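You operate a simulated robot arm through the tools that you are given. There is no shell and no other tool.

The job below is to be done with a simulated robot arm. You get a single attempt, and the scene is never put back.

Task
Seal the tray of corn in the right well of the tool drawer.
Fine: take it from the sealer shelf; shut and latch the drawer, press Start once, wait till the plate is up, then pull the drawer out again; the film lies flat; the other trays stay as they are. Where these are worked on the way, their far stop is far enough and under half their travel is too little: tool drawer.

Only the result counts: the job must be done as asked and must still hold three seconds after the hand-in. Knocking over, shifting, dropping, spilling or breaking anything else fails it. A push-on lid holds only when it is set on centred and level and pressed home; a screw cap is set on level and turned clockwise until tight.

Robot
A 7-joint arm with a two-finger parallel gripper, fixed in place. Base frame: the origin is at the foot of the arm, x ahead of it, y to its left, z up; the work surface is at about z = 740. Readings come in mm, rad, newtons and seconds.
Its first joint turns from -2.897 to 2.897 rad. Payload 4.4 kg.
The TCP is the grasp point between the finger pads, 23 mm short of the fingertips. In the tool frame z runs along the fingers and y along their closing line. Largest opening 94 mm; finger width 38, thickness 10; the body of the gripper, 54 by 96 mm, starts 39 mm behind the TCP.
Orientation is told as [roll, pitch, yaw] about the base's x, y, z axes, in that order, counted from this pose: with the fingers straight down and closing along the base's y, the tool's x points along the base's -x, its y along +y and its z along -z.

Tools
- The arm moves only by the tool drive_tool. Its argument "steps" is a list of rows, each a list of 7 numbers: the shift along the tool's x, y, z in units of 150 mm (1.0 is 150 mm), then the turn, a rotation vector about the tool's x, y, z in units of 45 degrees (1.0 is 45 degrees), then the finger opening in cm, from 0 to 9.4. In form: [[x, y, z, ax, ay, az, jaw], ...]. A call has 1 to 20 rows; each row is the pose to reach, as a shift and turn from the pose commanded when the call began, along the tool's axes at that moment. A call with a number of a shift or a turn outside -1 to 1 is refused whole. Rows are played at 5 a second. More than 50 mm and 0.15 rad between two rows, or a gripper value outside its range, and nothing of the call is played. Where a pose cannot be reached the arm comes as near as it can. A force on the tool above 90 N (or 10 N above the force at the start of the call, whichever is more), or a blocked arm, ends the call early, and 0.2 s more pass. Each finger travels about 72 mm/s and halts on what it meets, pressing with about 45 N; the grip force reading is that of the motor and also rises with nothing between the fingers. The clock runs only during rows and for 0.2 s after the last one: add rows that repeat a pose to give the fingers time. It gives the time, the measured TCP pose, the force on the tool (base axes), the opening and the grip force at its end, in the units of the frame above (readings bear some noise), with the torque about the TCP (base axes, N m) and any sound that the robot's microphone picked up.
- Cameras (640 x 400 px; columns grow to the right, rows downward): "scene" is fixed at [400.8, 651.5, 1487.4]; the picture's right is [-0.54, -0.84, 0.00], its down [-0.63, 0.41, -0.66] and it looks along [0.56, -0.36, -0.75] (base axes); focal length 228 px, centre (320, 200). "wrist" rides on the gripper at [86, 16, -75] in the tool frame; the picture's right is [-0.18, 0.98, 0.00], its down [-0.58, -0.11, -0.81] and it looks along [-0.79, -0.15, 0.59] (tool axes); focal length 243 px, centre (320, 200). There is no depth. A picture from a camera that has moved, and an enlarged one, comes with that camera's place and axes in the base frame and with its lens.
- camera(camera): a new picture of that camera. The clock stands still meanwhile.
- inspect(camera, box): a new picture of the part [left, top, right, bottom] of that camera's present view, enlarged. The clock stands still meanwhile.
- job_done(): hands the job in; it is judged then, once.

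Places have to be worked out from the pictures, the camera data and where the tool is seen. Open the gripper and draw the arm clear of the work before you hand the job in, unless the task says otherwise.

The tools are called after "Request:" as a command line: name --pt "numbers of a row" for each row, then --argument value for the rest, lists and objects as JSON in quotes. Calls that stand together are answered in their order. drive_tool: Moves the arm, as the interface text tells. Its arguments: {"type":"object","properties":{"steps":{"type":"array"}},"required":["steps"]} The other tools are called the same way: camera (camera) takes a picture; inspect (camera, box) takes an enlarged picture of a part of a camera's view; job_done () hands the job in.

At the start:

```text
time_s: 0.0
eef_pos: [615.5, 289.3, 1269.6]
ee_rot: [0.0, 0.0, 0.001]
ft_force: [-0.1, -0.4, 0.1]
torque: [-0.03, -0.03, 0.0]
gripper_width: 93.8
gripper_force: 0.1
```

scene: 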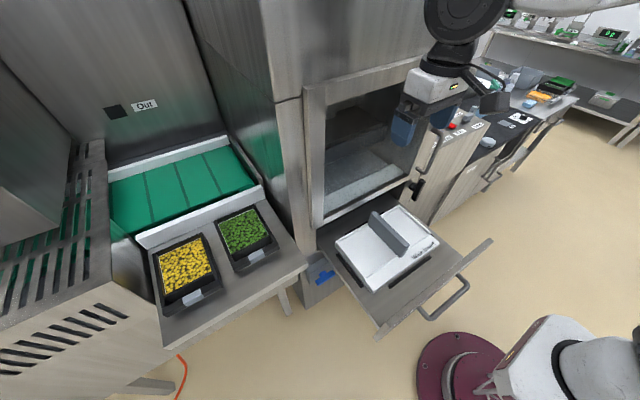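
wrist: 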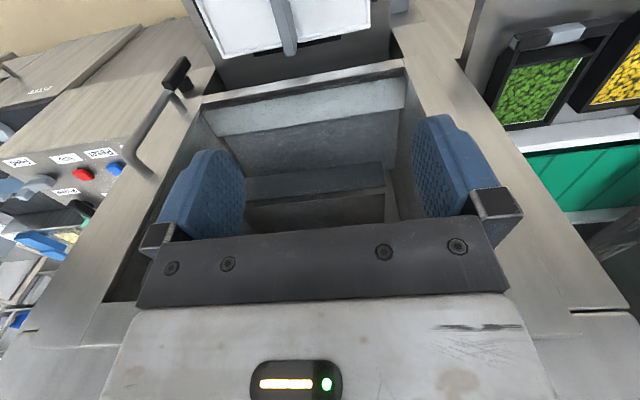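

The scene shows a sealer with an open drawer covered by a plate with a handle, and corn and green trays on a shelf to the left. I'll look closer at each part before moving.

Request:
inspect --camera "scene" --box '[300, 180, 500, 340]'

Request:
inspect --camera "scene" --box '[130, 190, 310, 330]'

Request:
inspect --camera "scene" --box '[390, 40, 590, 220]'

Request:
inspect --camera "wrist" --box '[0, 0, 320, 260]'

Request:
inspect --camera "wrist" --box '[160, 0, 440, 220]'

```text
2.50 times, centred on (400, 260) of scene
camera zoom: at [400.8, 651.5, 1487.4], right [-0.54, -0.84, 0.0], down [-0.63, 0.41, -0.66], along [0.56, -0.36, -0.75], focal length 571 px, centre (120, 50)
```

zoom: 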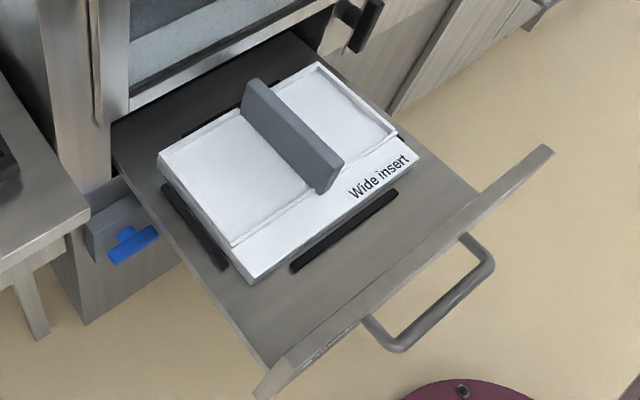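

```text
2.86 times, centred on (220, 260) of scene
camera zoom: at [400.8, 651.5, 1487.4], right [-0.54, -0.84, 0.0], down [-0.63, 0.41, -0.66], along [0.56, -0.36, -0.75], focal length 652 px, centre (606, 29)
```

zoom: 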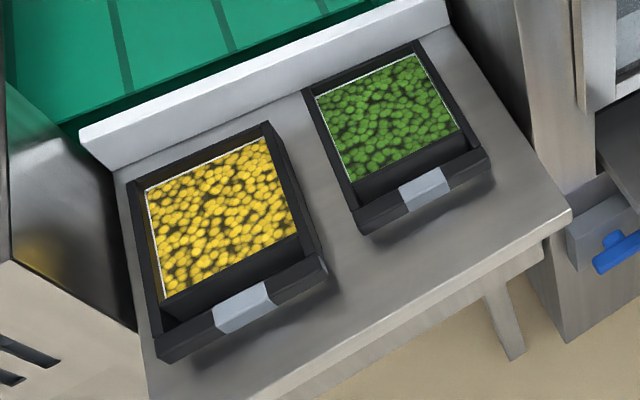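

```text
2.22 times, centred on (490, 130) of scene
camera zoom: at [400.8, 651.5, 1487.4], right [-0.54, -0.84, 0.0], down [-0.63, 0.41, -0.66], along [0.56, -0.36, -0.75], focal length 507 px, centre (-58, 356)
```

zoom: 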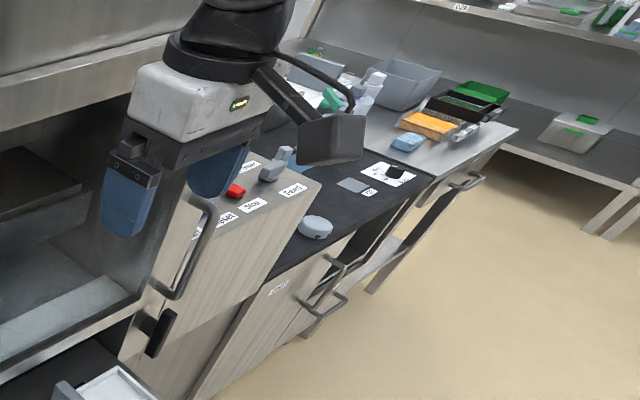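

```text
1.54 times, centred on (160, 130) of wrist
camera zoom: at [528.9, 304.7, 1343.7], right [0.18, 0.98, 0.0], down [0.58, -0.11, 0.81], along [0.79, -0.15, -0.59], focal length 373 px, centre (566, 308)
```

zoom: 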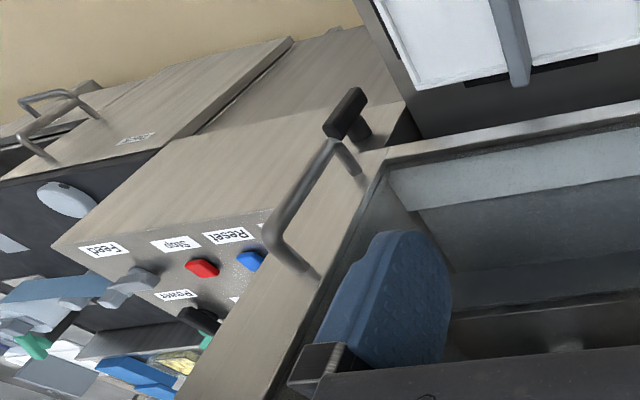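

```text
1.82 times, centred on (300, 110) of wrist
camera zoom: at [528.9, 304.7, 1343.7], right [0.18, 0.98, 0.0], down [0.58, -0.11, 0.81], along [0.79, -0.15, -0.59], focal length 441 px, centre (356, 364)
```

zoom: 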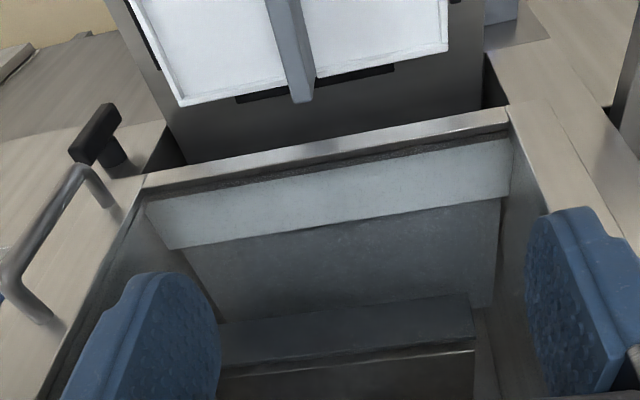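

The green tray triangulates to about (818, 637, 947), and the corn tray lies further left. Before I plan reach, I'll zoom in on the counter to the right and on the other machines.

Request:
inspect --camera "scene" --box '[440, 0, 640, 125]'

Request:
inspect --camera "wrist" --box '[0, 120, 200, 260]'

Request:
inspect --camera "wrist" --box '[440, 0, 640, 140]'

Request:
inspect --camera "scene" --box '[290, 60, 490, 220]'

Request:
inspect --camera "scene" --box '[330, 190, 450, 300]'

```text
3.20 times, centred on (540, 62) of scene
camera zoom: at [400.8, 651.5, 1487.4], right [-0.54, -0.84, 0.0], down [-0.63, 0.41, -0.66], along [0.56, -0.36, -0.75], focal length 731 px, centre (-384, 640)
```

zoom: 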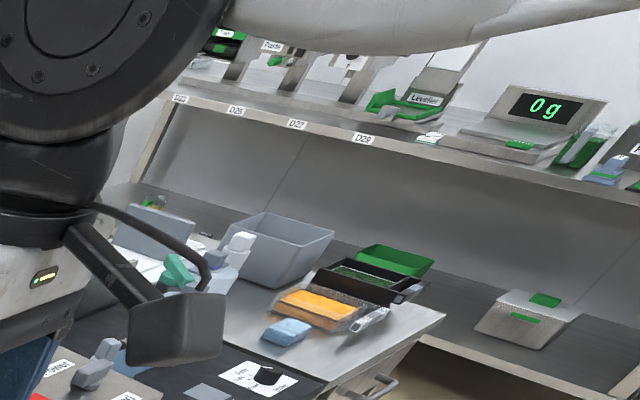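

```text
2.86 times, centred on (100, 190) of wrist
camera zoom: at [528.9, 304.7, 1343.7], right [0.18, 0.98, 0.0], down [0.58, -0.11, 0.81], along [0.79, -0.15, -0.59], focal length 693 px, centre (949, 229)
```

zoom: 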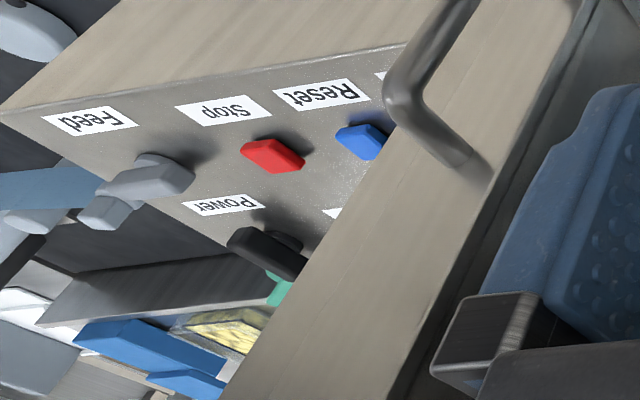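

```text
2.86 times, centred on (540, 70) of wrist
camera zoom: at [528.9, 304.7, 1343.7], right [0.18, 0.98, 0.0], down [0.58, -0.11, 0.81], along [0.79, -0.15, -0.59], focal length 693 px, centre (-309, 571)
```

zoom: 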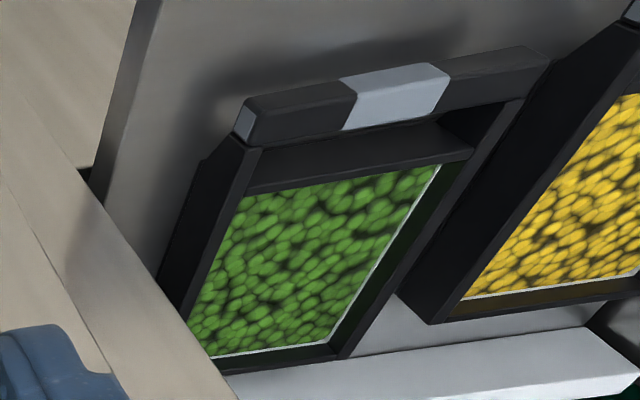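

```text
2.50 times, centred on (390, 140) of scene
camera zoom: at [400.8, 651.5, 1487.4], right [-0.54, -0.84, 0.0], down [-0.63, 0.41, -0.66], along [0.56, -0.36, -0.75], focal length 571 px, centre (145, 350)
```

zoom: 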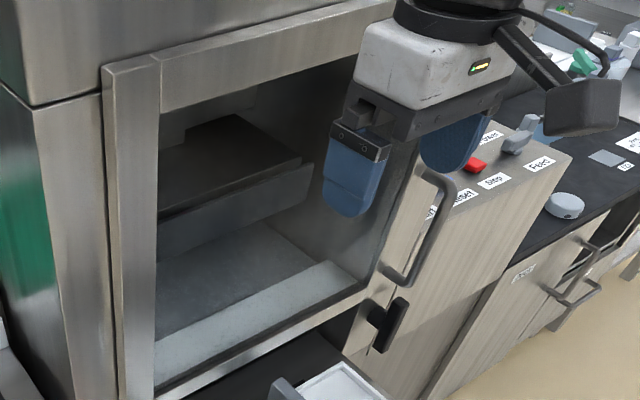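

```text
3.64 times, centred on (390, 245) of scene
camera zoom: at [400.8, 651.5, 1487.4], right [-0.54, -0.84, 0.0], down [-0.63, 0.41, -0.66], along [0.56, -0.36, -0.75], focal length 830 px, centre (66, 36)
```

zoom: 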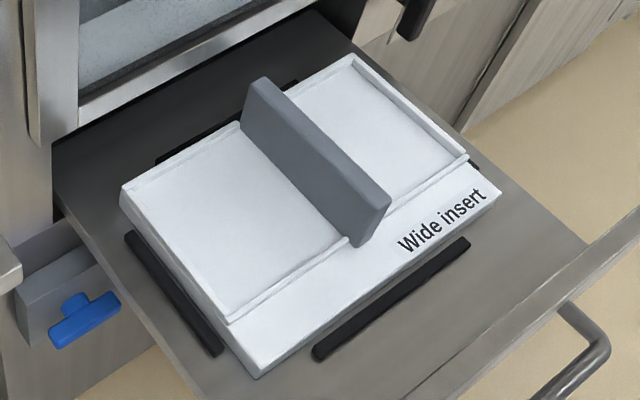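

The drawer sits near z≈735, with its insert spanning x≈530–755 and y≈25–365. I'll back the arm off toward the base to get a better wrist view of the insert, latch and buttons.

Request:
drive_tool --pt "0.25 0 0.1 0 0 0 9.4" --pt "0.5 0 0.2 0 0 0 9.4" --pt "0.75 0 0.3 0 0 0 9.4" --pt "1.0 0 0.4 0 0 0 9.4"

Request:
camera --camera "wrist"

Request:
camera --camera "scene"

```text
time_s: 1.0
eef_pos: [464.9, 288.7, 1210.2]
ee_rot: [0.0, 0.001, -0.001]
ft_force: [-1.1, -0.2, 0.2]
torque: [0.01, -0.01, 0.0]
gripper_width: 93.7
gripper_force: 0.0
```

```text
taken
camera wrist: at [379.5, 303.5, 1285.2], right [0.18, 0.98, 0.0], down [0.58, -0.11, 0.81], along [0.79, -0.15, -0.59], focal length 243 px, centre (320, 200)
```

wrist: 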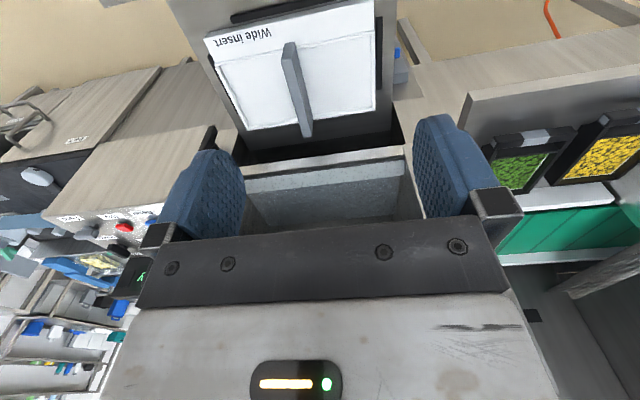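

```text
taken
```

scene: 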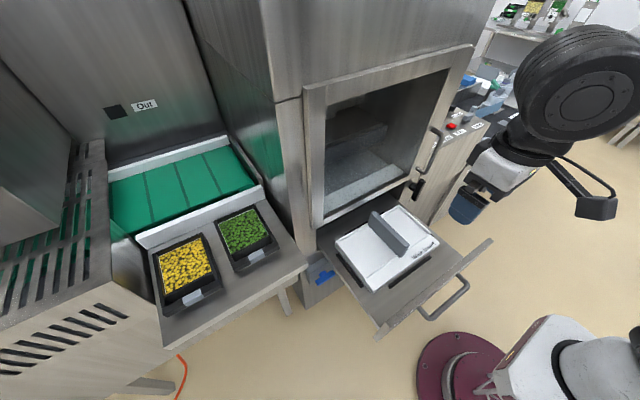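

The arm is clear of the door now, so I'll zoom in on the door, the latch, the panel and the trays.

Request:
inspect --camera "scene" --box '[290, 40, 500, 230]'

Request:
inspect --camera "scene" --box '[400, 80, 500, 220]'

Request:
inspect --camera "wrist" --box '[180, 0, 440, 170]'

Request:
inspect --camera "wrist" --box '[440, 80, 640, 280]'

Request:
inspect --camera "wrist" --box '[0, 130, 180, 300]'

```text
2.11 times, centred on (395, 135) of scene
camera zoom: at [400.8, 651.5, 1487.4], right [-0.54, -0.84, 0.0], down [-0.63, 0.41, -0.66], along [0.56, -0.36, -0.75], focal length 481 px, centre (162, 337)
```

zoom: 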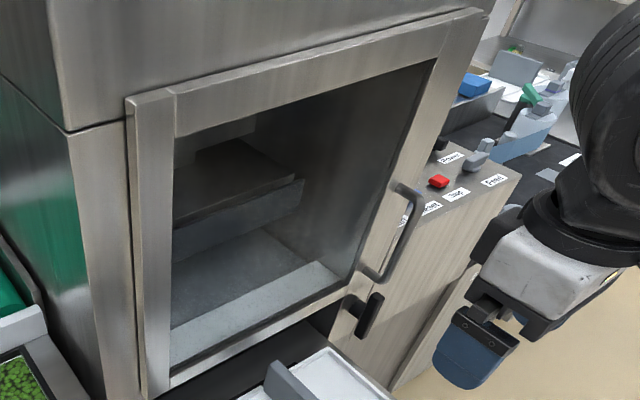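

```text
2.86 times, centred on (450, 150) of scene
camera zoom: at [400.8, 651.5, 1487.4], right [-0.54, -0.84, 0.0], down [-0.63, 0.41, -0.66], along [0.56, -0.36, -0.75], focal length 652 px, centre (-51, 343)
```

zoom: 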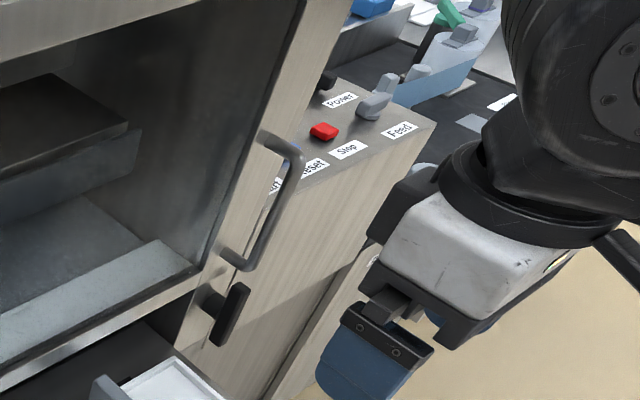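

```text
2.35 times, centred on (310, 85) of wrist
camera zoom: at [379.5, 303.5, 1285.2], right [0.18, 0.98, 0.0], down [0.58, -0.11, 0.81], along [0.79, -0.15, -0.59], focal length 571 px, centre (344, 471)
```

zoom: 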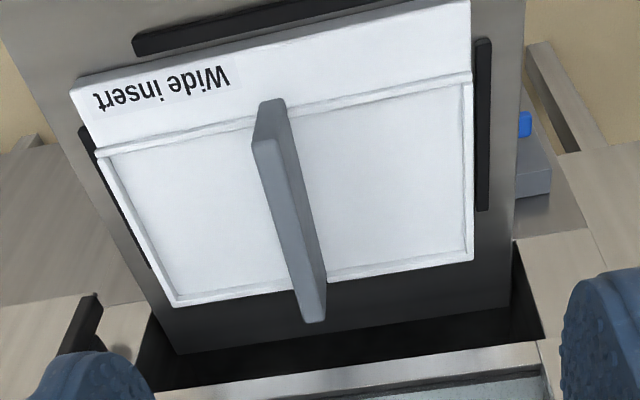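

```text
2.00 times, centred on (540, 180) of wrist
camera zoom: at [379.5, 303.5, 1285.2], right [0.18, 0.98, 0.0], down [0.58, -0.11, 0.81], along [0.79, -0.15, -0.59], focal length 485 px, centre (-120, 240)
```

zoom: 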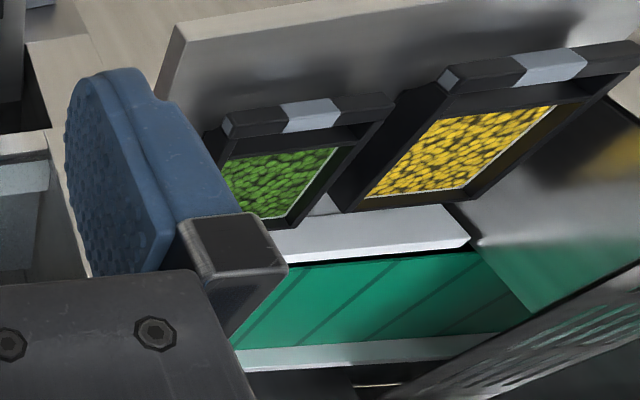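

```text
2.35 times, centred on (90, 215) of wrist
camera zoom: at [379.5, 303.5, 1285.2], right [0.18, 0.98, 0.0], down [0.58, -0.11, 0.81], along [0.79, -0.15, -0.59], focal length 571 px, centre (861, 165)
```

zoom: 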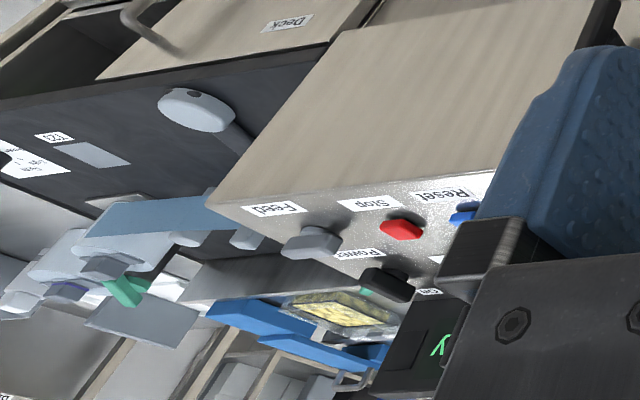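

The insert looks like a raised white plate with a low rim and a grey centre bar. I can't yet tell whether it covers the wells or is the wells, so I'll lower the wrist camera for a close look.

Request:
drive_tool --pt "0.0 -0.15 0.25 0 0 0 9.4" --pt "0.05 -0.3 0.5 0 0 0 9.4" --pt "0.1 -0.45 0.75 0 0 0 9.4" --pt "0.1 -0.6 1.0 0 0 0 9.4"

Request:
camera --camera "wrist"

Request:
inspect --camera "wrist" --box '[160, 0, 480, 160]'

```text
time_s: 2.0
eef_pos: [450.8, 199.8, 1060.7]
ee_rot: [0.001, 0.0, 0.0]
ft_force: [-0.1, 0.4, 0.4]
torque: [0.02, 0.0, 0.02]
gripper_width: 94.2
gripper_force: 0.1
```

```text
taken
camera wrist: at [363.8, 215.7, 1133.8], right [0.18, 0.98, 0.0], down [0.58, -0.11, 0.81], along [0.79, -0.15, -0.59], focal length 243 px, centre (320, 200)
```

wrist: 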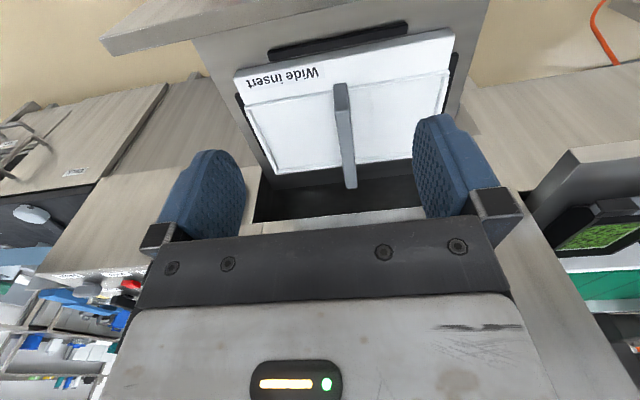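

```text
2.00 times, centred on (320, 80) of wrist
camera zoom: at [363.8, 215.7, 1133.8], right [0.18, 0.98, 0.0], down [0.58, -0.11, 0.81], along [0.79, -0.15, -0.59], focal length 485 px, centre (320, 440)
```

zoom: 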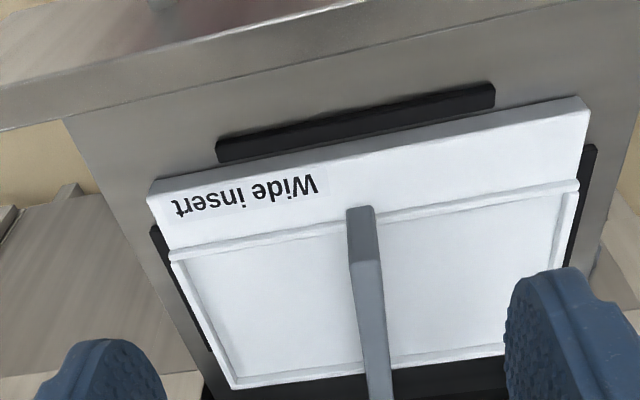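

The insert sits between four black locating strips. I'll turn the wrist to the right to see the control panel and counter, and whether other inserts are around.

Request:
drive_tool --pt "0.1 0 -0.2 0 0 0.16 9.4" --pt "0.2 0 -0.4 0 0 0.33 9.4" --pt "0.3 0 -0.5 0 0 0.5 9.4" --pt "0.3 0 -0.6 0 0 0.67 9.4" --pt "0.3 0 -0.7 0 0 0.84 9.4" --pt "0.3 0 -0.8 0 0 1.0 9.4"

Request:
camera --camera "wrist"

Request:
inspect --camera "wrist" --box '[400, 0, 640, 160]'

Request:
inspect --camera "wrist" --box '[0, 100, 240, 300]'

```text
time_s: 3.4
eef_pos: [405.6, 200.3, 1178.0]
ee_rot: [-0.002, 0.001, -0.787]
ft_force: [0.3, 0.6, -0.4]
torque: [-0.01, 0.01, 0.0]
gripper_width: 94.0
gripper_force: 0.1
```

```text
taken
camera wrist: at [355.5, 271.9, 1253.9], right [0.83, 0.56, 0.0], down [0.33, -0.49, 0.81], along [0.45, -0.67, -0.59], focal length 243 px, centre (320, 200)
```

wrist: 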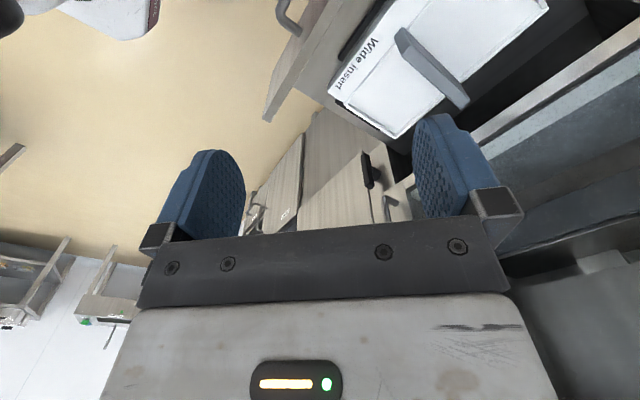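

```text
2.50 times, centred on (520, 80) of wrist
camera zoom: at [355.5, 271.9, 1253.9], right [0.83, 0.56, 0.0], down [0.33, -0.49, 0.81], along [0.45, -0.67, -0.59], focal length 606 px, centre (-180, 500)
```

zoom: 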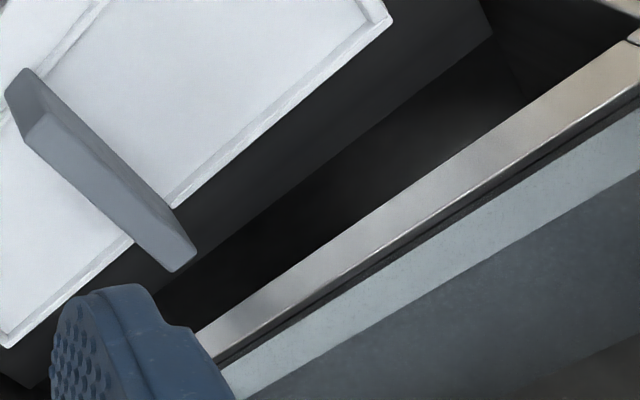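

```text
2.00 times, centred on (120, 200) of wrist
camera zoom: at [355.5, 271.9, 1253.9], right [0.83, 0.56, 0.0], down [0.33, -0.49, 0.81], along [0.45, -0.67, -0.59], focal length 485 px, centre (720, 200)
```

zoom: 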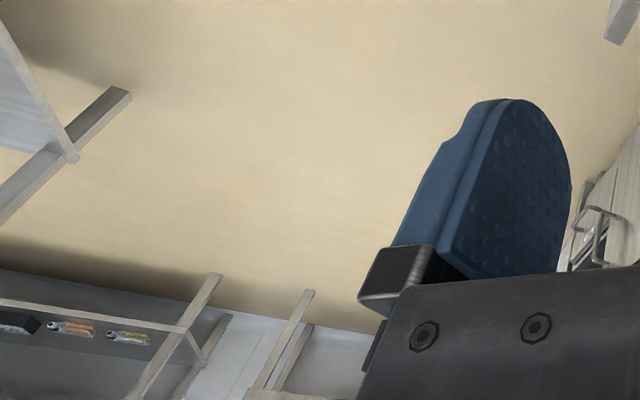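

The right side is hidden behind the gripper from here. I'll shift to the right and turn back to face forward so I can see the control panel from above.

Request:
drive_tool --pt "-0.16 -0.04 -0.07 0 0 -0.16 9.4" --pt "-0.32 -0.09 -0.14 0 0 -0.33 9.4" --pt "-0.48 -0.13 -0.2 0 0 -0.5 9.4" --pt "-0.64 -0.17 -0.27 0 0 -0.67 9.4" --pt "-0.8 -0.22 -0.34 0 0 -0.84 9.4" --pt "-0.96 -0.26 -0.4 0 0 -1.0 9.4"

Request:
drive_tool --pt "0 -0.3 0 0 0 0 9.4" --pt "0 -0.6 0 0 0 0 9.4" --pt "0 -0.9 0 0 0 0 9.4" --pt "0 -1.0 0 0 0 0 9.4"

Request:
camera --camera "wrist"

Request:
inspect --camera "wrist" --box '[180, 0, 480, 180]'

Request:
inspect --camera "wrist" --box '[0, 60, 200, 260]'

```text
time_s: 4.8
eef_pos: [479.0, 69.8, 1237.9]
ee_rot: [0.0, -0.001, 0.003]
ft_force: [-0.6, -0.2, 0.0]
torque: [-0.01, -0.01, -0.01]
gripper_width: 94.1
gripper_force: 0.1
```

```text
time_s: 5.8
eef_pos: [480.5, -79.3, 1238.8]
ee_rot: [-0.001, 0.0, 0.001]
ft_force: [-0.3, 0.2, -0.9]
torque: [-0.03, -0.03, -0.02]
gripper_width: 94.0
gripper_force: 0.0
```

```text
taken
camera wrist: at [394.0, -63.3, 1313.9], right [0.18, 0.98, 0.0], down [0.58, -0.11, 0.81], along [0.79, -0.15, -0.59], focal length 243 px, centre (320, 200)
```

wrist: 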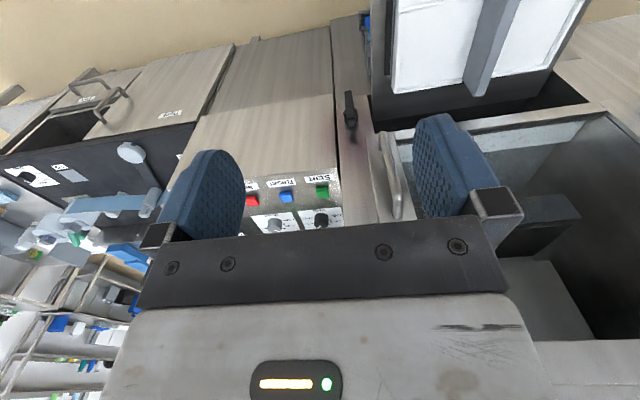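

```text
2.13 times, centred on (330, 90) of wrist
camera zoom: at [394.0, -63.3, 1313.9], right [0.18, 0.98, 0.0], down [0.58, -0.11, 0.81], along [0.79, -0.15, -0.59], focal length 518 px, centre (299, 435)
```

zoom: 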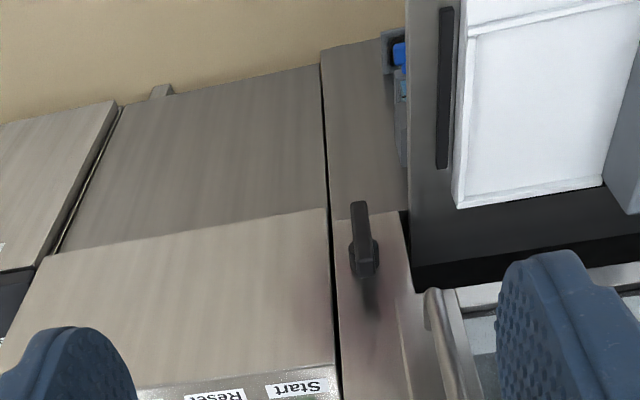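

```text
2.00 times, centred on (100, 160) of wrist
camera zoom: at [394.0, -63.3, 1313.9], right [0.18, 0.98, 0.0], down [0.58, -0.11, 0.81], along [0.79, -0.15, -0.59], focal length 485 px, centre (760, 280)
```

zoom: 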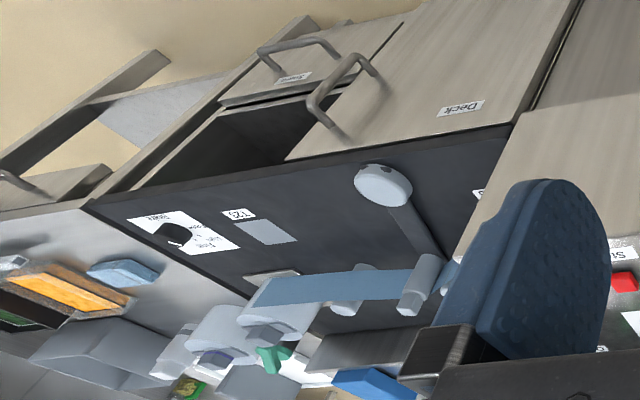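

I can see Start (green), Reset (blue) and Stop (red), with the knobs behind them, near z≈947. I'll move closer to read the panel labels and see the latch.

Request:
drive_tool --pt "-0.25 -0.1 0.05 0 0 0 9.4" --pt "-0.5 -0.2 0.1 0 0 0 9.4" --pt "-0.75 -0.4 0.1 0 0 0 9.4" --pt "-1.0 -0.6 0.1 0 0 0 9.4"

Request:
camera --camera "wrist"

Request:
inspect --camera "wrist" --box '[200, 60, 440, 240]'

Request:
inspect --camera "scene" --box '[400, 80, 540, 220]'

```text
time_s: 6.8
eef_pos: [631.2, -170.4, 1224.2]
ee_rot: [0.001, -0.001, 0.0]
ft_force: [-0.6, 0.1, -0.4]
torque: [0.04, -0.04, 0.0]
gripper_width: 94.2
gripper_force: 0.1
```

```text
taken
camera wrist: at [544.6, -153.7, 1299.9], right [0.18, 0.98, 0.0], down [0.58, -0.11, 0.81], along [0.79, -0.15, -0.59], focal length 243 px, centre (320, 200)
```

wrist: 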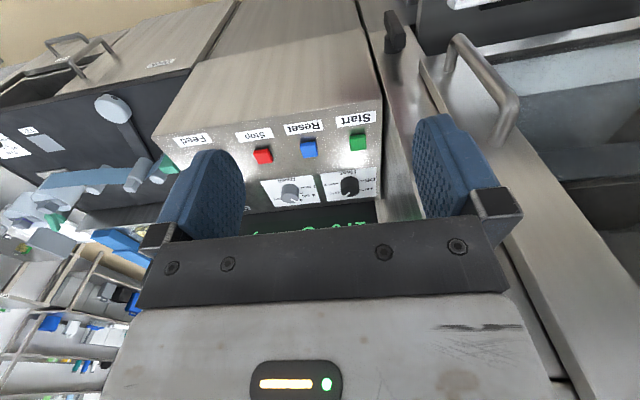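

```text
2.22 times, centred on (320, 150) of wrist
camera zoom: at [544.6, -153.7, 1299.9], right [0.18, 0.98, 0.0], down [0.58, -0.11, 0.81], along [0.79, -0.15, -0.59], focal length 539 px, centre (320, 311)
```

zoom: 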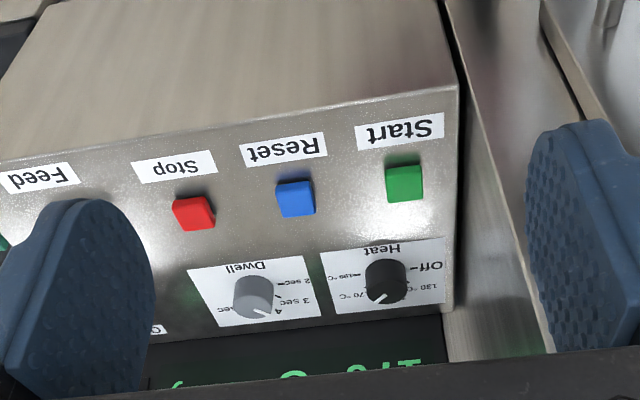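

```text
2.86 times, centred on (470, 150) of scene
camera zoom: at [400.8, 651.5, 1487.4], right [-0.54, -0.84, 0.0], down [-0.63, 0.41, -0.66], along [0.56, -0.36, -0.75], focal length 652 px, centre (-109, 343)
```

zoom: 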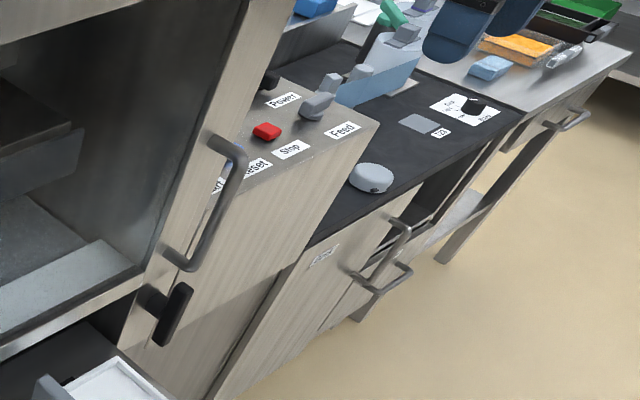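

The panel has Heat and Dwell dials and a green display that the gripper partly hides. I'll move up and forward a little to read them properly.

Request:
drive_tool --pt "-0.15 -0.1 -0.13 0 0 0 9.4" --pt "-0.3 -0.2 -0.26 0 0 0 9.4" --pt "-0.5 -0.3 -0.4 0 0 0 9.4" --pt "-0.7 -0.4 -0.5 0 0 0 9.4"

Request:
camera --camera "wrist"

Request:
inspect --camera "wrist" --box '[220, 60, 440, 240]'

Request:
inspect --camera "wrist" --box '[240, 140, 430, 230]'

```text
time_s: 7.8
eef_pos: [734.8, -227.3, 1301.4]
ee_rot: [0.0, 0.0, -0.001]
ft_force: [-0.2, 0.3, 0.9]
torque: [0.02, 0.0, 0.02]
gripper_width: 93.9
gripper_force: 0.1
```

```text
taken
camera wrist: at [648.1, -212.8, 1375.0], right [0.18, 0.98, 0.0], down [0.58, -0.11, 0.81], along [0.79, -0.15, -0.59], focal length 243 px, centre (320, 200)
```

wrist: 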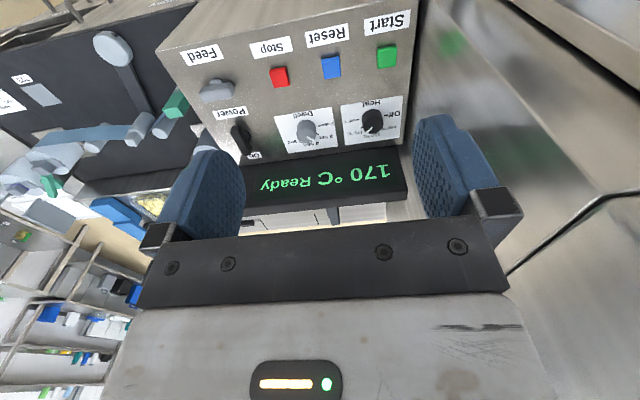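

```text
2.22 times, centred on (330, 150) of wrist
camera zoom: at [648.1, -212.8, 1375.0], right [0.18, 0.98, 0.0], down [0.58, -0.11, 0.81], along [0.79, -0.15, -0.59], focal length 539 px, centre (298, 311)
```

zoom: 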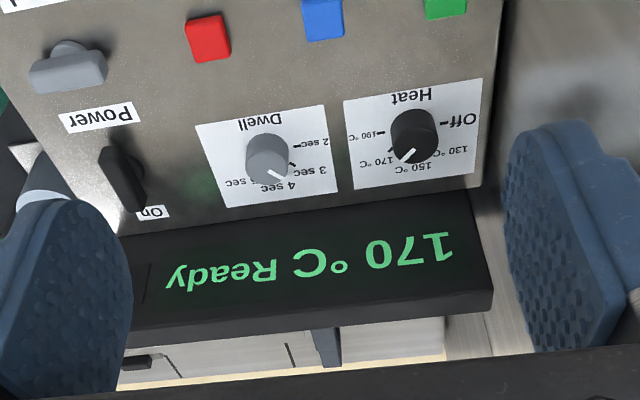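

```text
3.37 times, centred on (335, 185) of wrist
camera zoom: at [648.1, -212.8, 1375.0], right [0.18, 0.98, 0.0], down [0.58, -0.11, 0.81], along [0.79, -0.15, -0.59], focal length 817 px, centre (270, 250)
```

zoom: 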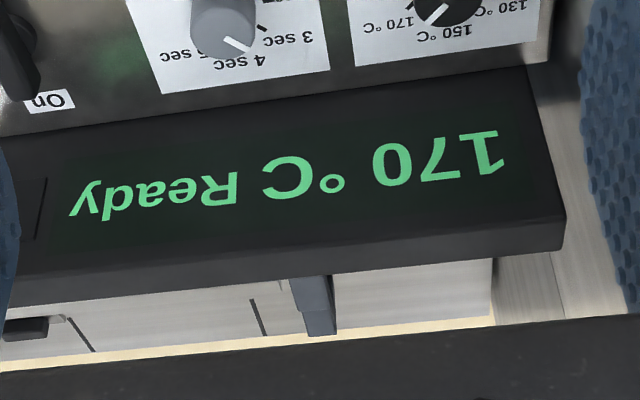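

The machine is powered and reads "170 °C Ready" with dwell at 4 s. Next I'll back out and take a close, low look at the insert to see whether its two halves are the wells.

Request:
drive_tool --pt "0.3 0 0 0 0 0 9.4" --pt "0.6 0 0 0 0 0 9.4" --pt "0.9 0.05 0 0 0 0 9.4" --pt "1.0 0.3 0.1 0 0 0 9.4" --pt "1.0 0.6 0.2 0 0 0 9.4" --pt "1.0 0.9 0.3 0 0 0 9.4" --pt "1.0 1.0 0.55 0 0 0 9.4" --pt "1.0 1.0 0.8 0 0 0 9.4" --pt "1.0 1.0 1.0 0 0 0 9.4"

Request:
drive_tool --pt "0.15 0.25 0.1 0 0 0 9.4" --pt "0.3 0.5 0.2 0 0 0 9.4" --pt "0.5 0.7 0.3 0 0 0 9.4" --pt "0.6 0.9 0.5 0 0 0 9.4" --pt "0.6 1.0 0.75 0 0 0 9.4" --pt "0.6 1.0 1.0 0 0 0 9.4"

Request:
drive_tool --pt "-0.1 0.3 0.2 0 0 0 9.4" --pt "-0.2 0.6 0.4 0 0 0 9.4" --pt "-0.3 0.85 0.6 0 0 0 9.4" --pt "-0.4 0.95 0.8 0 0 0 9.4"

Request:
camera --camera "wrist"

Request:
inspect --camera "wrist" --box '[200, 0, 460, 160]'

```text
time_s: 9.8
eef_pos: [586.8, -79.7, 1149.0]
ee_rot: [0.001, 0.0, 0.0]
ft_force: [0.2, 0.0, 0.4]
torque: [0.01, -0.01, 0.0]
gripper_width: 94.0
gripper_force: 0.0
```

```text
time_s: 11.2
eef_pos: [493.7, 70.0, 997.9]
ee_rot: [-0.002, -0.001, -0.001]
ft_force: [0.6, 0.6, 0.4]
torque: [-0.01, 0.02, -0.02]
gripper_width: 94.1
gripper_force: 0.2
```

```text
refused: row 1 steps farther than a row can; nothing moved
```

```text
taken
camera wrist: at [408.2, 85.3, 1073.4], right [0.18, 0.98, 0.0], down [0.58, -0.11, 0.81], along [0.79, -0.15, -0.59], focal length 243 px, centre (320, 200)
```

wrist: 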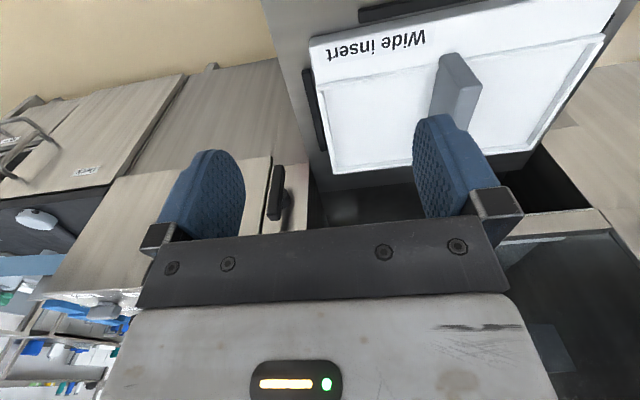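

```text
2.46 times, centred on (330, 80) of wrist
camera zoom: at [408.2, 85.3, 1073.4], right [0.18, 0.98, 0.0], down [0.58, -0.11, 0.81], along [0.79, -0.15, -0.59], focal length 597 px, centre (295, 495)
```

zoom: 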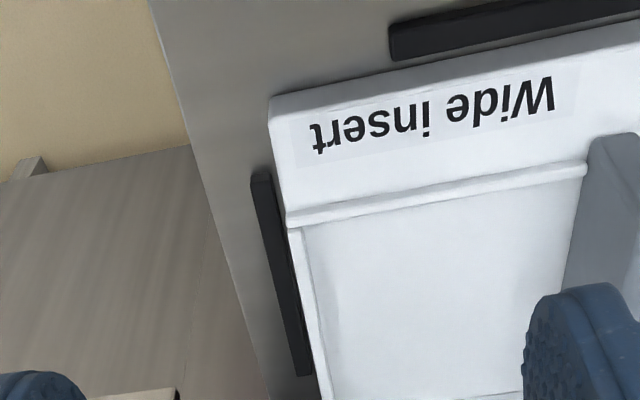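

The insert is a flat plate with a low ridge frame and a tall grey centre bar. I'll go lower for a grazing view of its depth.

Request:
drive_tool --pt "0.0 0.15 0.2 0 0 0 9.4" --pt "0.0 0.3 0.4 0 0 0 9.4" --pt "0.0 0.45 0.6 0 0 0 9.4" --pt "0 0.6 0.8 0 0 0 9.4" --pt "0 0.75 0.9 0 0 0 9.4"

Request:
camera --camera "wrist"

Request:
camera --camera "scene"

Request:
inspect --camera "wrist" --box '[200, 0, 460, 160]'

```text
time_s: 12.4
eef_pos: [496.8, 180.2, 862.5]
ee_rot: [-0.001, -0.001, 0.0]
ft_force: [0.4, 0.5, 0.3]
torque: [-0.01, -0.01, 0.03]
gripper_width: 94.1
gripper_force: 0.1
```

```text
taken
camera wrist: at [409.1, 197.0, 937.7], right [0.18, 0.98, 0.0], down [0.58, -0.11, 0.81], along [0.79, -0.15, -0.59], focal length 243 px, centre (320, 200)
```

wrist: 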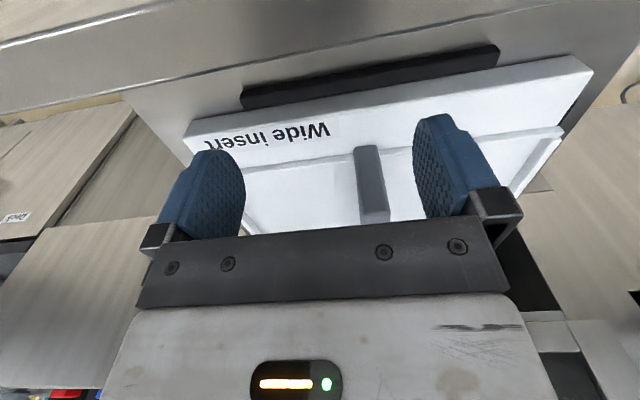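

```text
taken
```

scene: 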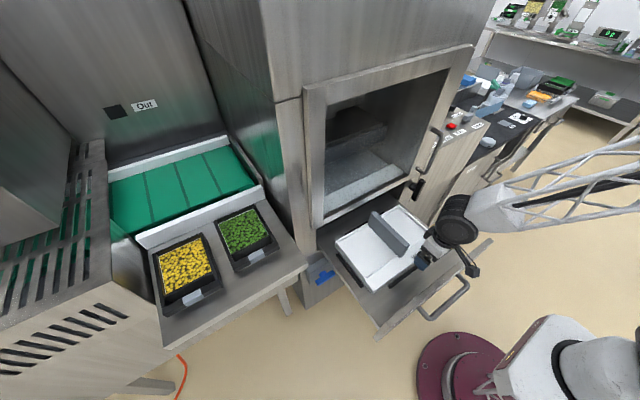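

```text
2.46 times, centred on (330, 80) of wrist
camera zoom: at [409.1, 197.0, 937.7], right [0.18, 0.98, 0.0], down [0.58, -0.11, 0.81], along [0.79, -0.15, -0.59], focal length 597 px, centre (295, 495)
```

zoom: 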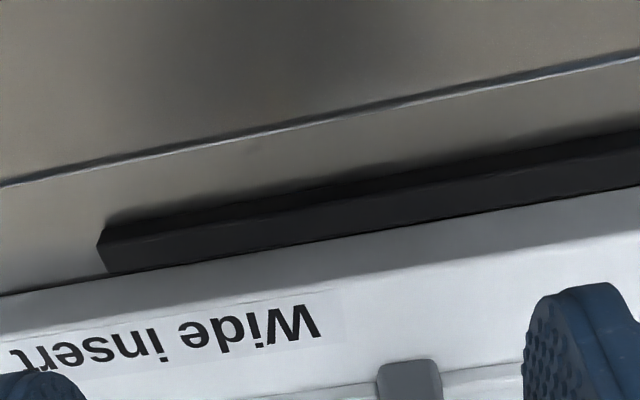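

From this angle the insert is just a solid plate between its strips. Before deciding, I'll scan my left side and behind the camera for other inserts or fixtures, raising the arm and turning left.

Request:
drive_tool --pt "0.1 0 -0.25 0 0 0 9.4" --pt "0.2 0 -0.5 0 0 0 9.4" --pt "0.3 0 -0.75 0 0 0 9.4" --pt "0.4 0 -1.0 0 0 0 9.4"

Request:
drive_tool --pt "0.0 0.1 -0.2 0 0 -0.16 9.4" --pt "0.0 0.2 -0.4 0 0 -0.33 9.4" --pt "0.0 0.3 -0.6 0 0 -0.5 9.4" --pt "0.0 0.4 -0.8 0 0 -0.67 9.4" --pt "0.0 0.5 -1.0 0 0 -0.84 9.4" --pt "0.0 0.6 -1.0 0 0 -1.0 9.4"

Request:
camera --camera "wrist"

Request:
drive_tool --pt "0.0 0 0 0 0 -0.16 9.4" --pt "0 0 0 0 0 -0.33 9.4" --pt "0 0 0 0 0 -0.5 9.4" --pt "0 0 0 0 0 -0.67 9.4" --pt "0 0 0 0 0 -0.84 9.4" --pt "0 0 0 0 0 -1.0 9.4"

Request:
camera --camera "wrist"

```text
time_s: 13.4
eef_pos: [434.4, 181.4, 1012.6]
ee_rot: [0.0, -0.001, -0.001]
ft_force: [-0.1, -1.0, -0.8]
torque: [0.04, 0.01, 0.0]
gripper_width: 94.0
gripper_force: 0.0
```

```text
time_s: 14.8
eef_pos: [435.3, 271.8, 1165.4]
ee_rot: [0.0, -0.002, 0.787]
ft_force: [0.0, -0.1, 0.0]
torque: [0.0, -0.01, -0.01]
gripper_width: 94.0
gripper_force: 0.1
```

```text
taken
camera wrist: at [362.5, 222.1, 1240.2], right [-0.57, 0.82, 0.0], down [0.49, 0.34, 0.81], along [0.66, 0.46, -0.59], focal length 243 px, centre (320, 200)
```

wrist: 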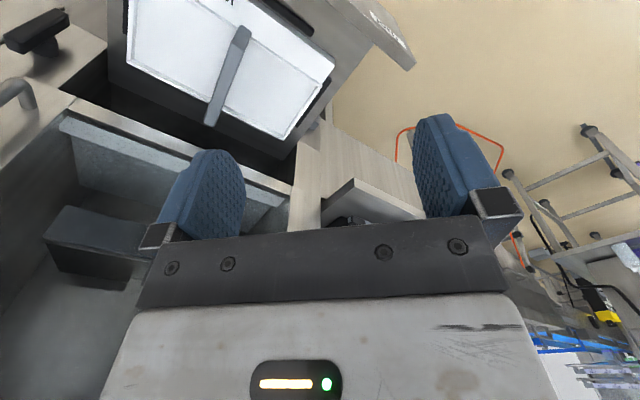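

```text
time_s: 16.2
eef_pos: [436.4, 271.6, 1165.1]
ee_rot: [-0.001, -0.002, 1.572]
ft_force: [-0.7, -1.0, 0.4]
torque: [0.01, 0.01, 0.0]
gripper_width: 94.0
gripper_force: 0.1
```

```text
taken
camera wrist: at [419.2, 185.0, 1239.3], right [-0.98, 0.18, 0.0], down [0.11, 0.58, 0.81], along [0.15, 0.79, -0.59], focal length 243 px, centre (320, 200)
```

wrist: 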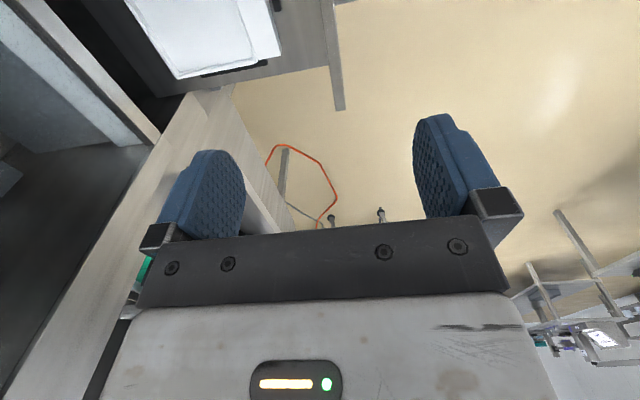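

Nothing relevant shows on the left. I noticed lettering on the drawer's front panel, so I'll turn back and read it.

Request:
drive_tool --pt "0.0 0 0 0 0 0.16 9.4" --pt "0 0 0 0 0 0.33 9.4" --pt "0 0 0 0 0 0.5 9.4" --pt "0 0 0 0 0 0.67 9.4" --pt "0 0 0 0 0 0.84 9.4" --pt "0 0 0 0 0 1.0 9.4"

Request:
inspect --camera "wrist" --box '[320, 0, 440, 80]'

Request:
inspect --camera "wrist" --box '[100, 0, 360, 160]'

Request:
inspect --camera "wrist" --box '[260, 120, 440, 240]'

```text
time_s: 17.6
eef_pos: [434.6, 272.4, 1163.5]
ee_rot: [-0.001, 0.002, 0.782]
ft_force: [-0.3, 0.0, 0.0]
torque: [-0.02, 0.0, 0.02]
gripper_width: 94.0
gripper_force: 0.1
```

```text
5.00 times, centred on (380, 40) of wrist
camera zoom: at [361.1, 222.0, 1238.4], right [-0.56, 0.83, 0.0], down [0.49, 0.33, 0.81], along [0.67, 0.45, -0.59], focal length 1213 px, centre (20, 1000)
```

zoom: 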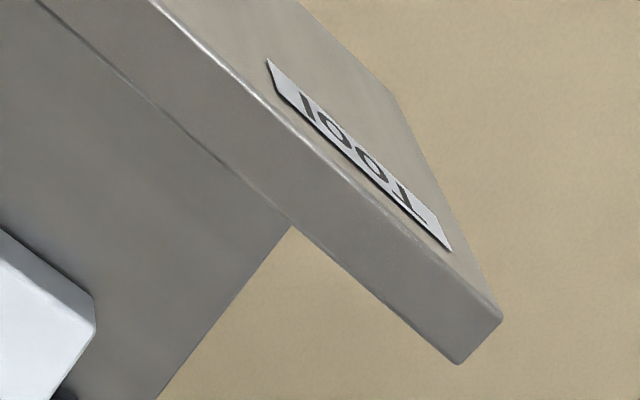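

```text
2.46 times, centred on (230, 80) of wrist
camera zoom: at [361.1, 222.0, 1238.4], right [-0.56, 0.83, 0.0], down [0.49, 0.33, 0.81], along [0.67, 0.45, -0.59], focal length 597 px, centre (542, 495)
```

zoom: 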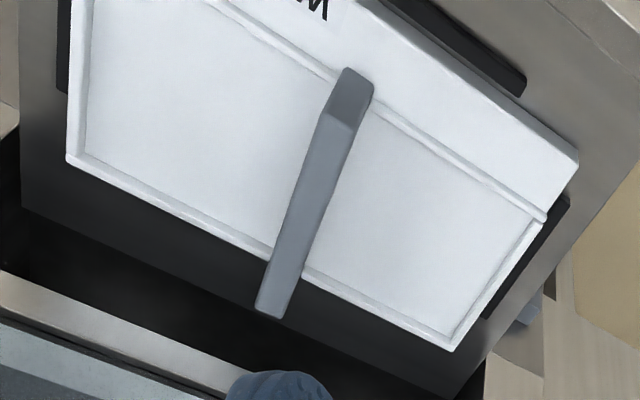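

```text
3.33 times, centred on (350, 180) of wrist
camera zoom: at [361.1, 222.0, 1238.4], right [-0.56, 0.83, 0.0], down [0.49, 0.33, 0.81], along [0.67, 0.45, -0.59], focal length 809 px, centre (220, 267)
```

zoom: 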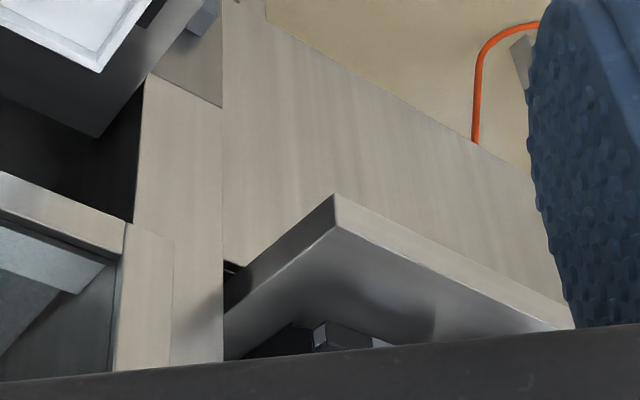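

The drawer is labelled "Tool", and the insert looks like a two-bay recess divided by the bar. I'll move toward the shelf to measure the trays and test how far the arm reaches.

Request:
drive_tool --pt "-0.24 0.1 0 0 0 0 9.4" --pt "-0.48 0.2 0 0 0 0 9.4" --pt "-0.72 0.3 0 0 0 0 9.4" --pt "-0.96 0.4 0 0 0 0 9.4"

Request:
drive_tool --pt "-0.2 0.1 -0.1 0 0 0 9.4" --pt "-0.4 0.2 -0.2 0 0 0 9.4" --pt "-0.6 0.3 -0.3 0 0 0 9.4" --pt "-0.8 0.4 -0.3 0 0 0 9.4"

Request:
camera --camera "wrist"

Request:
inspect --camera "wrist" --box '[240, 0, 420, 160]'

```text
time_s: 18.6
eef_pos: [493.8, 414.6, 1162.6]
ee_rot: [0.0, 0.0, 0.784]
ft_force: [0.3, -0.3, -0.6]
torque: [0.02, -0.02, 0.03]
gripper_width: 94.2
gripper_force: 0.2
```

```text
time_s: 19.6
eef_pos: [537.3, 542.7, 1211.1]
ee_rot: [0.0, -0.002, 0.784]
ft_force: [-0.2, 0.2, -0.3]
torque: [0.01, 0.0, 0.0]
gripper_width: 93.9
gripper_force: 0.1
```

```text
taken
camera wrist: at [463.4, 492.6, 1284.4], right [-0.56, 0.83, 0.0], down [0.49, 0.33, 0.81], along [0.67, 0.45, -0.59], focal length 243 px, centre (320, 200)
```

wrist: 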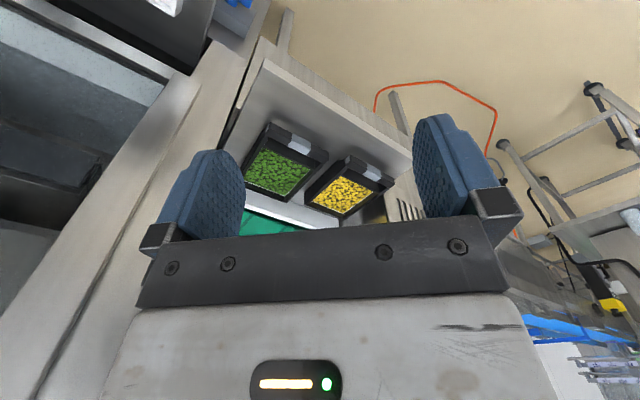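

```text
2.50 times, centred on (330, 80) of wrist
camera zoom: at [463.4, 492.6, 1284.4], right [-0.56, 0.83, 0.0], down [0.49, 0.33, 0.81], along [0.67, 0.45, -0.59], focal length 606 px, centre (295, 500)
```

zoom: 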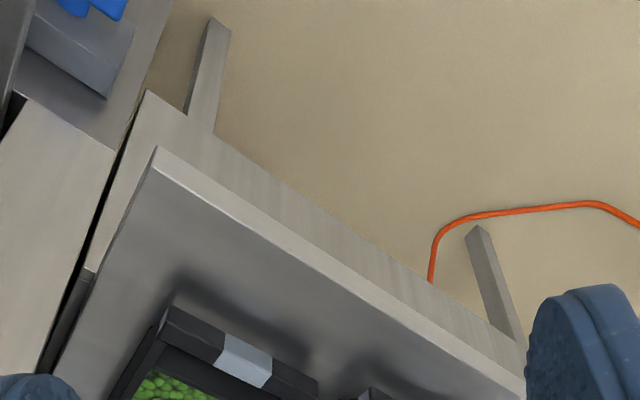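

Both trays show up between the fingers, so I'll zoom in on them.

Request:
inspect --camera "wrist" --box '[230, 110, 410, 230]'

Request:
inspect --camera "wrist" --box '[200, 0, 320, 80]'

Request:
inspect --camera "scene" --box '[290, 230, 370, 310]'

```text
3.33 times, centred on (320, 170) of wrist
camera zoom: at [463.4, 492.6, 1284.4], right [-0.56, 0.83, 0.0], down [0.49, 0.33, 0.81], along [0.67, 0.45, -0.59], focal length 809 px, centre (320, 300)
```

zoom: 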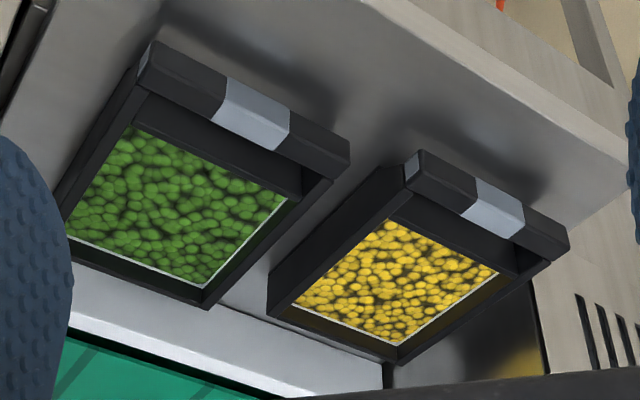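

```text
5.00 times, centred on (260, 40) of wrist
camera zoom: at [463.4, 492.6, 1284.4], right [-0.56, 0.83, 0.0], down [0.49, 0.33, 0.81], along [0.67, 0.45, -0.59], focal length 1213 px, centre (620, 1000)
```

zoom: 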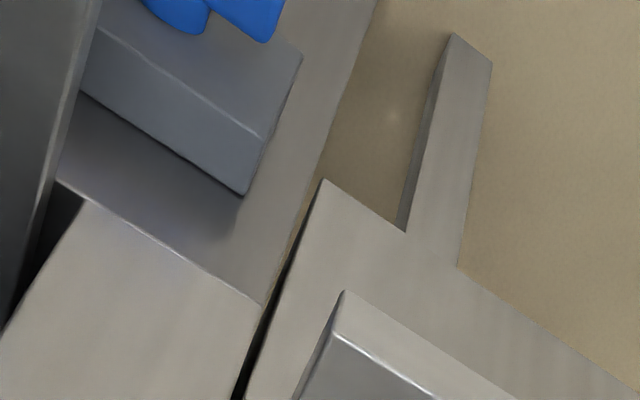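

```text
5.00 times, centred on (330, 270) of scene
camera zoom: at [400.8, 651.5, 1487.4], right [-0.54, -0.84, 0.0], down [-0.63, 0.41, -0.66], along [0.56, -0.36, -0.75], focal length 1142 px, centre (270, -150)
```

zoom: 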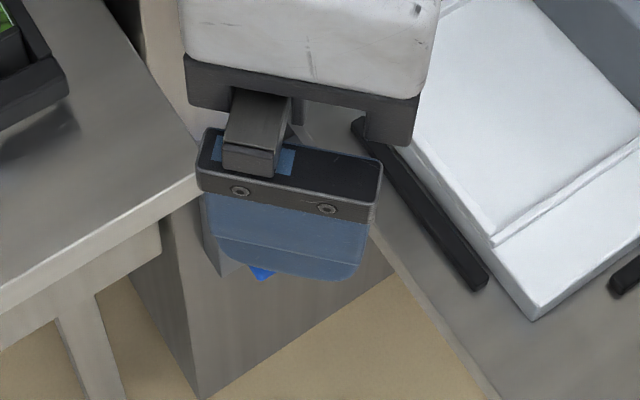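

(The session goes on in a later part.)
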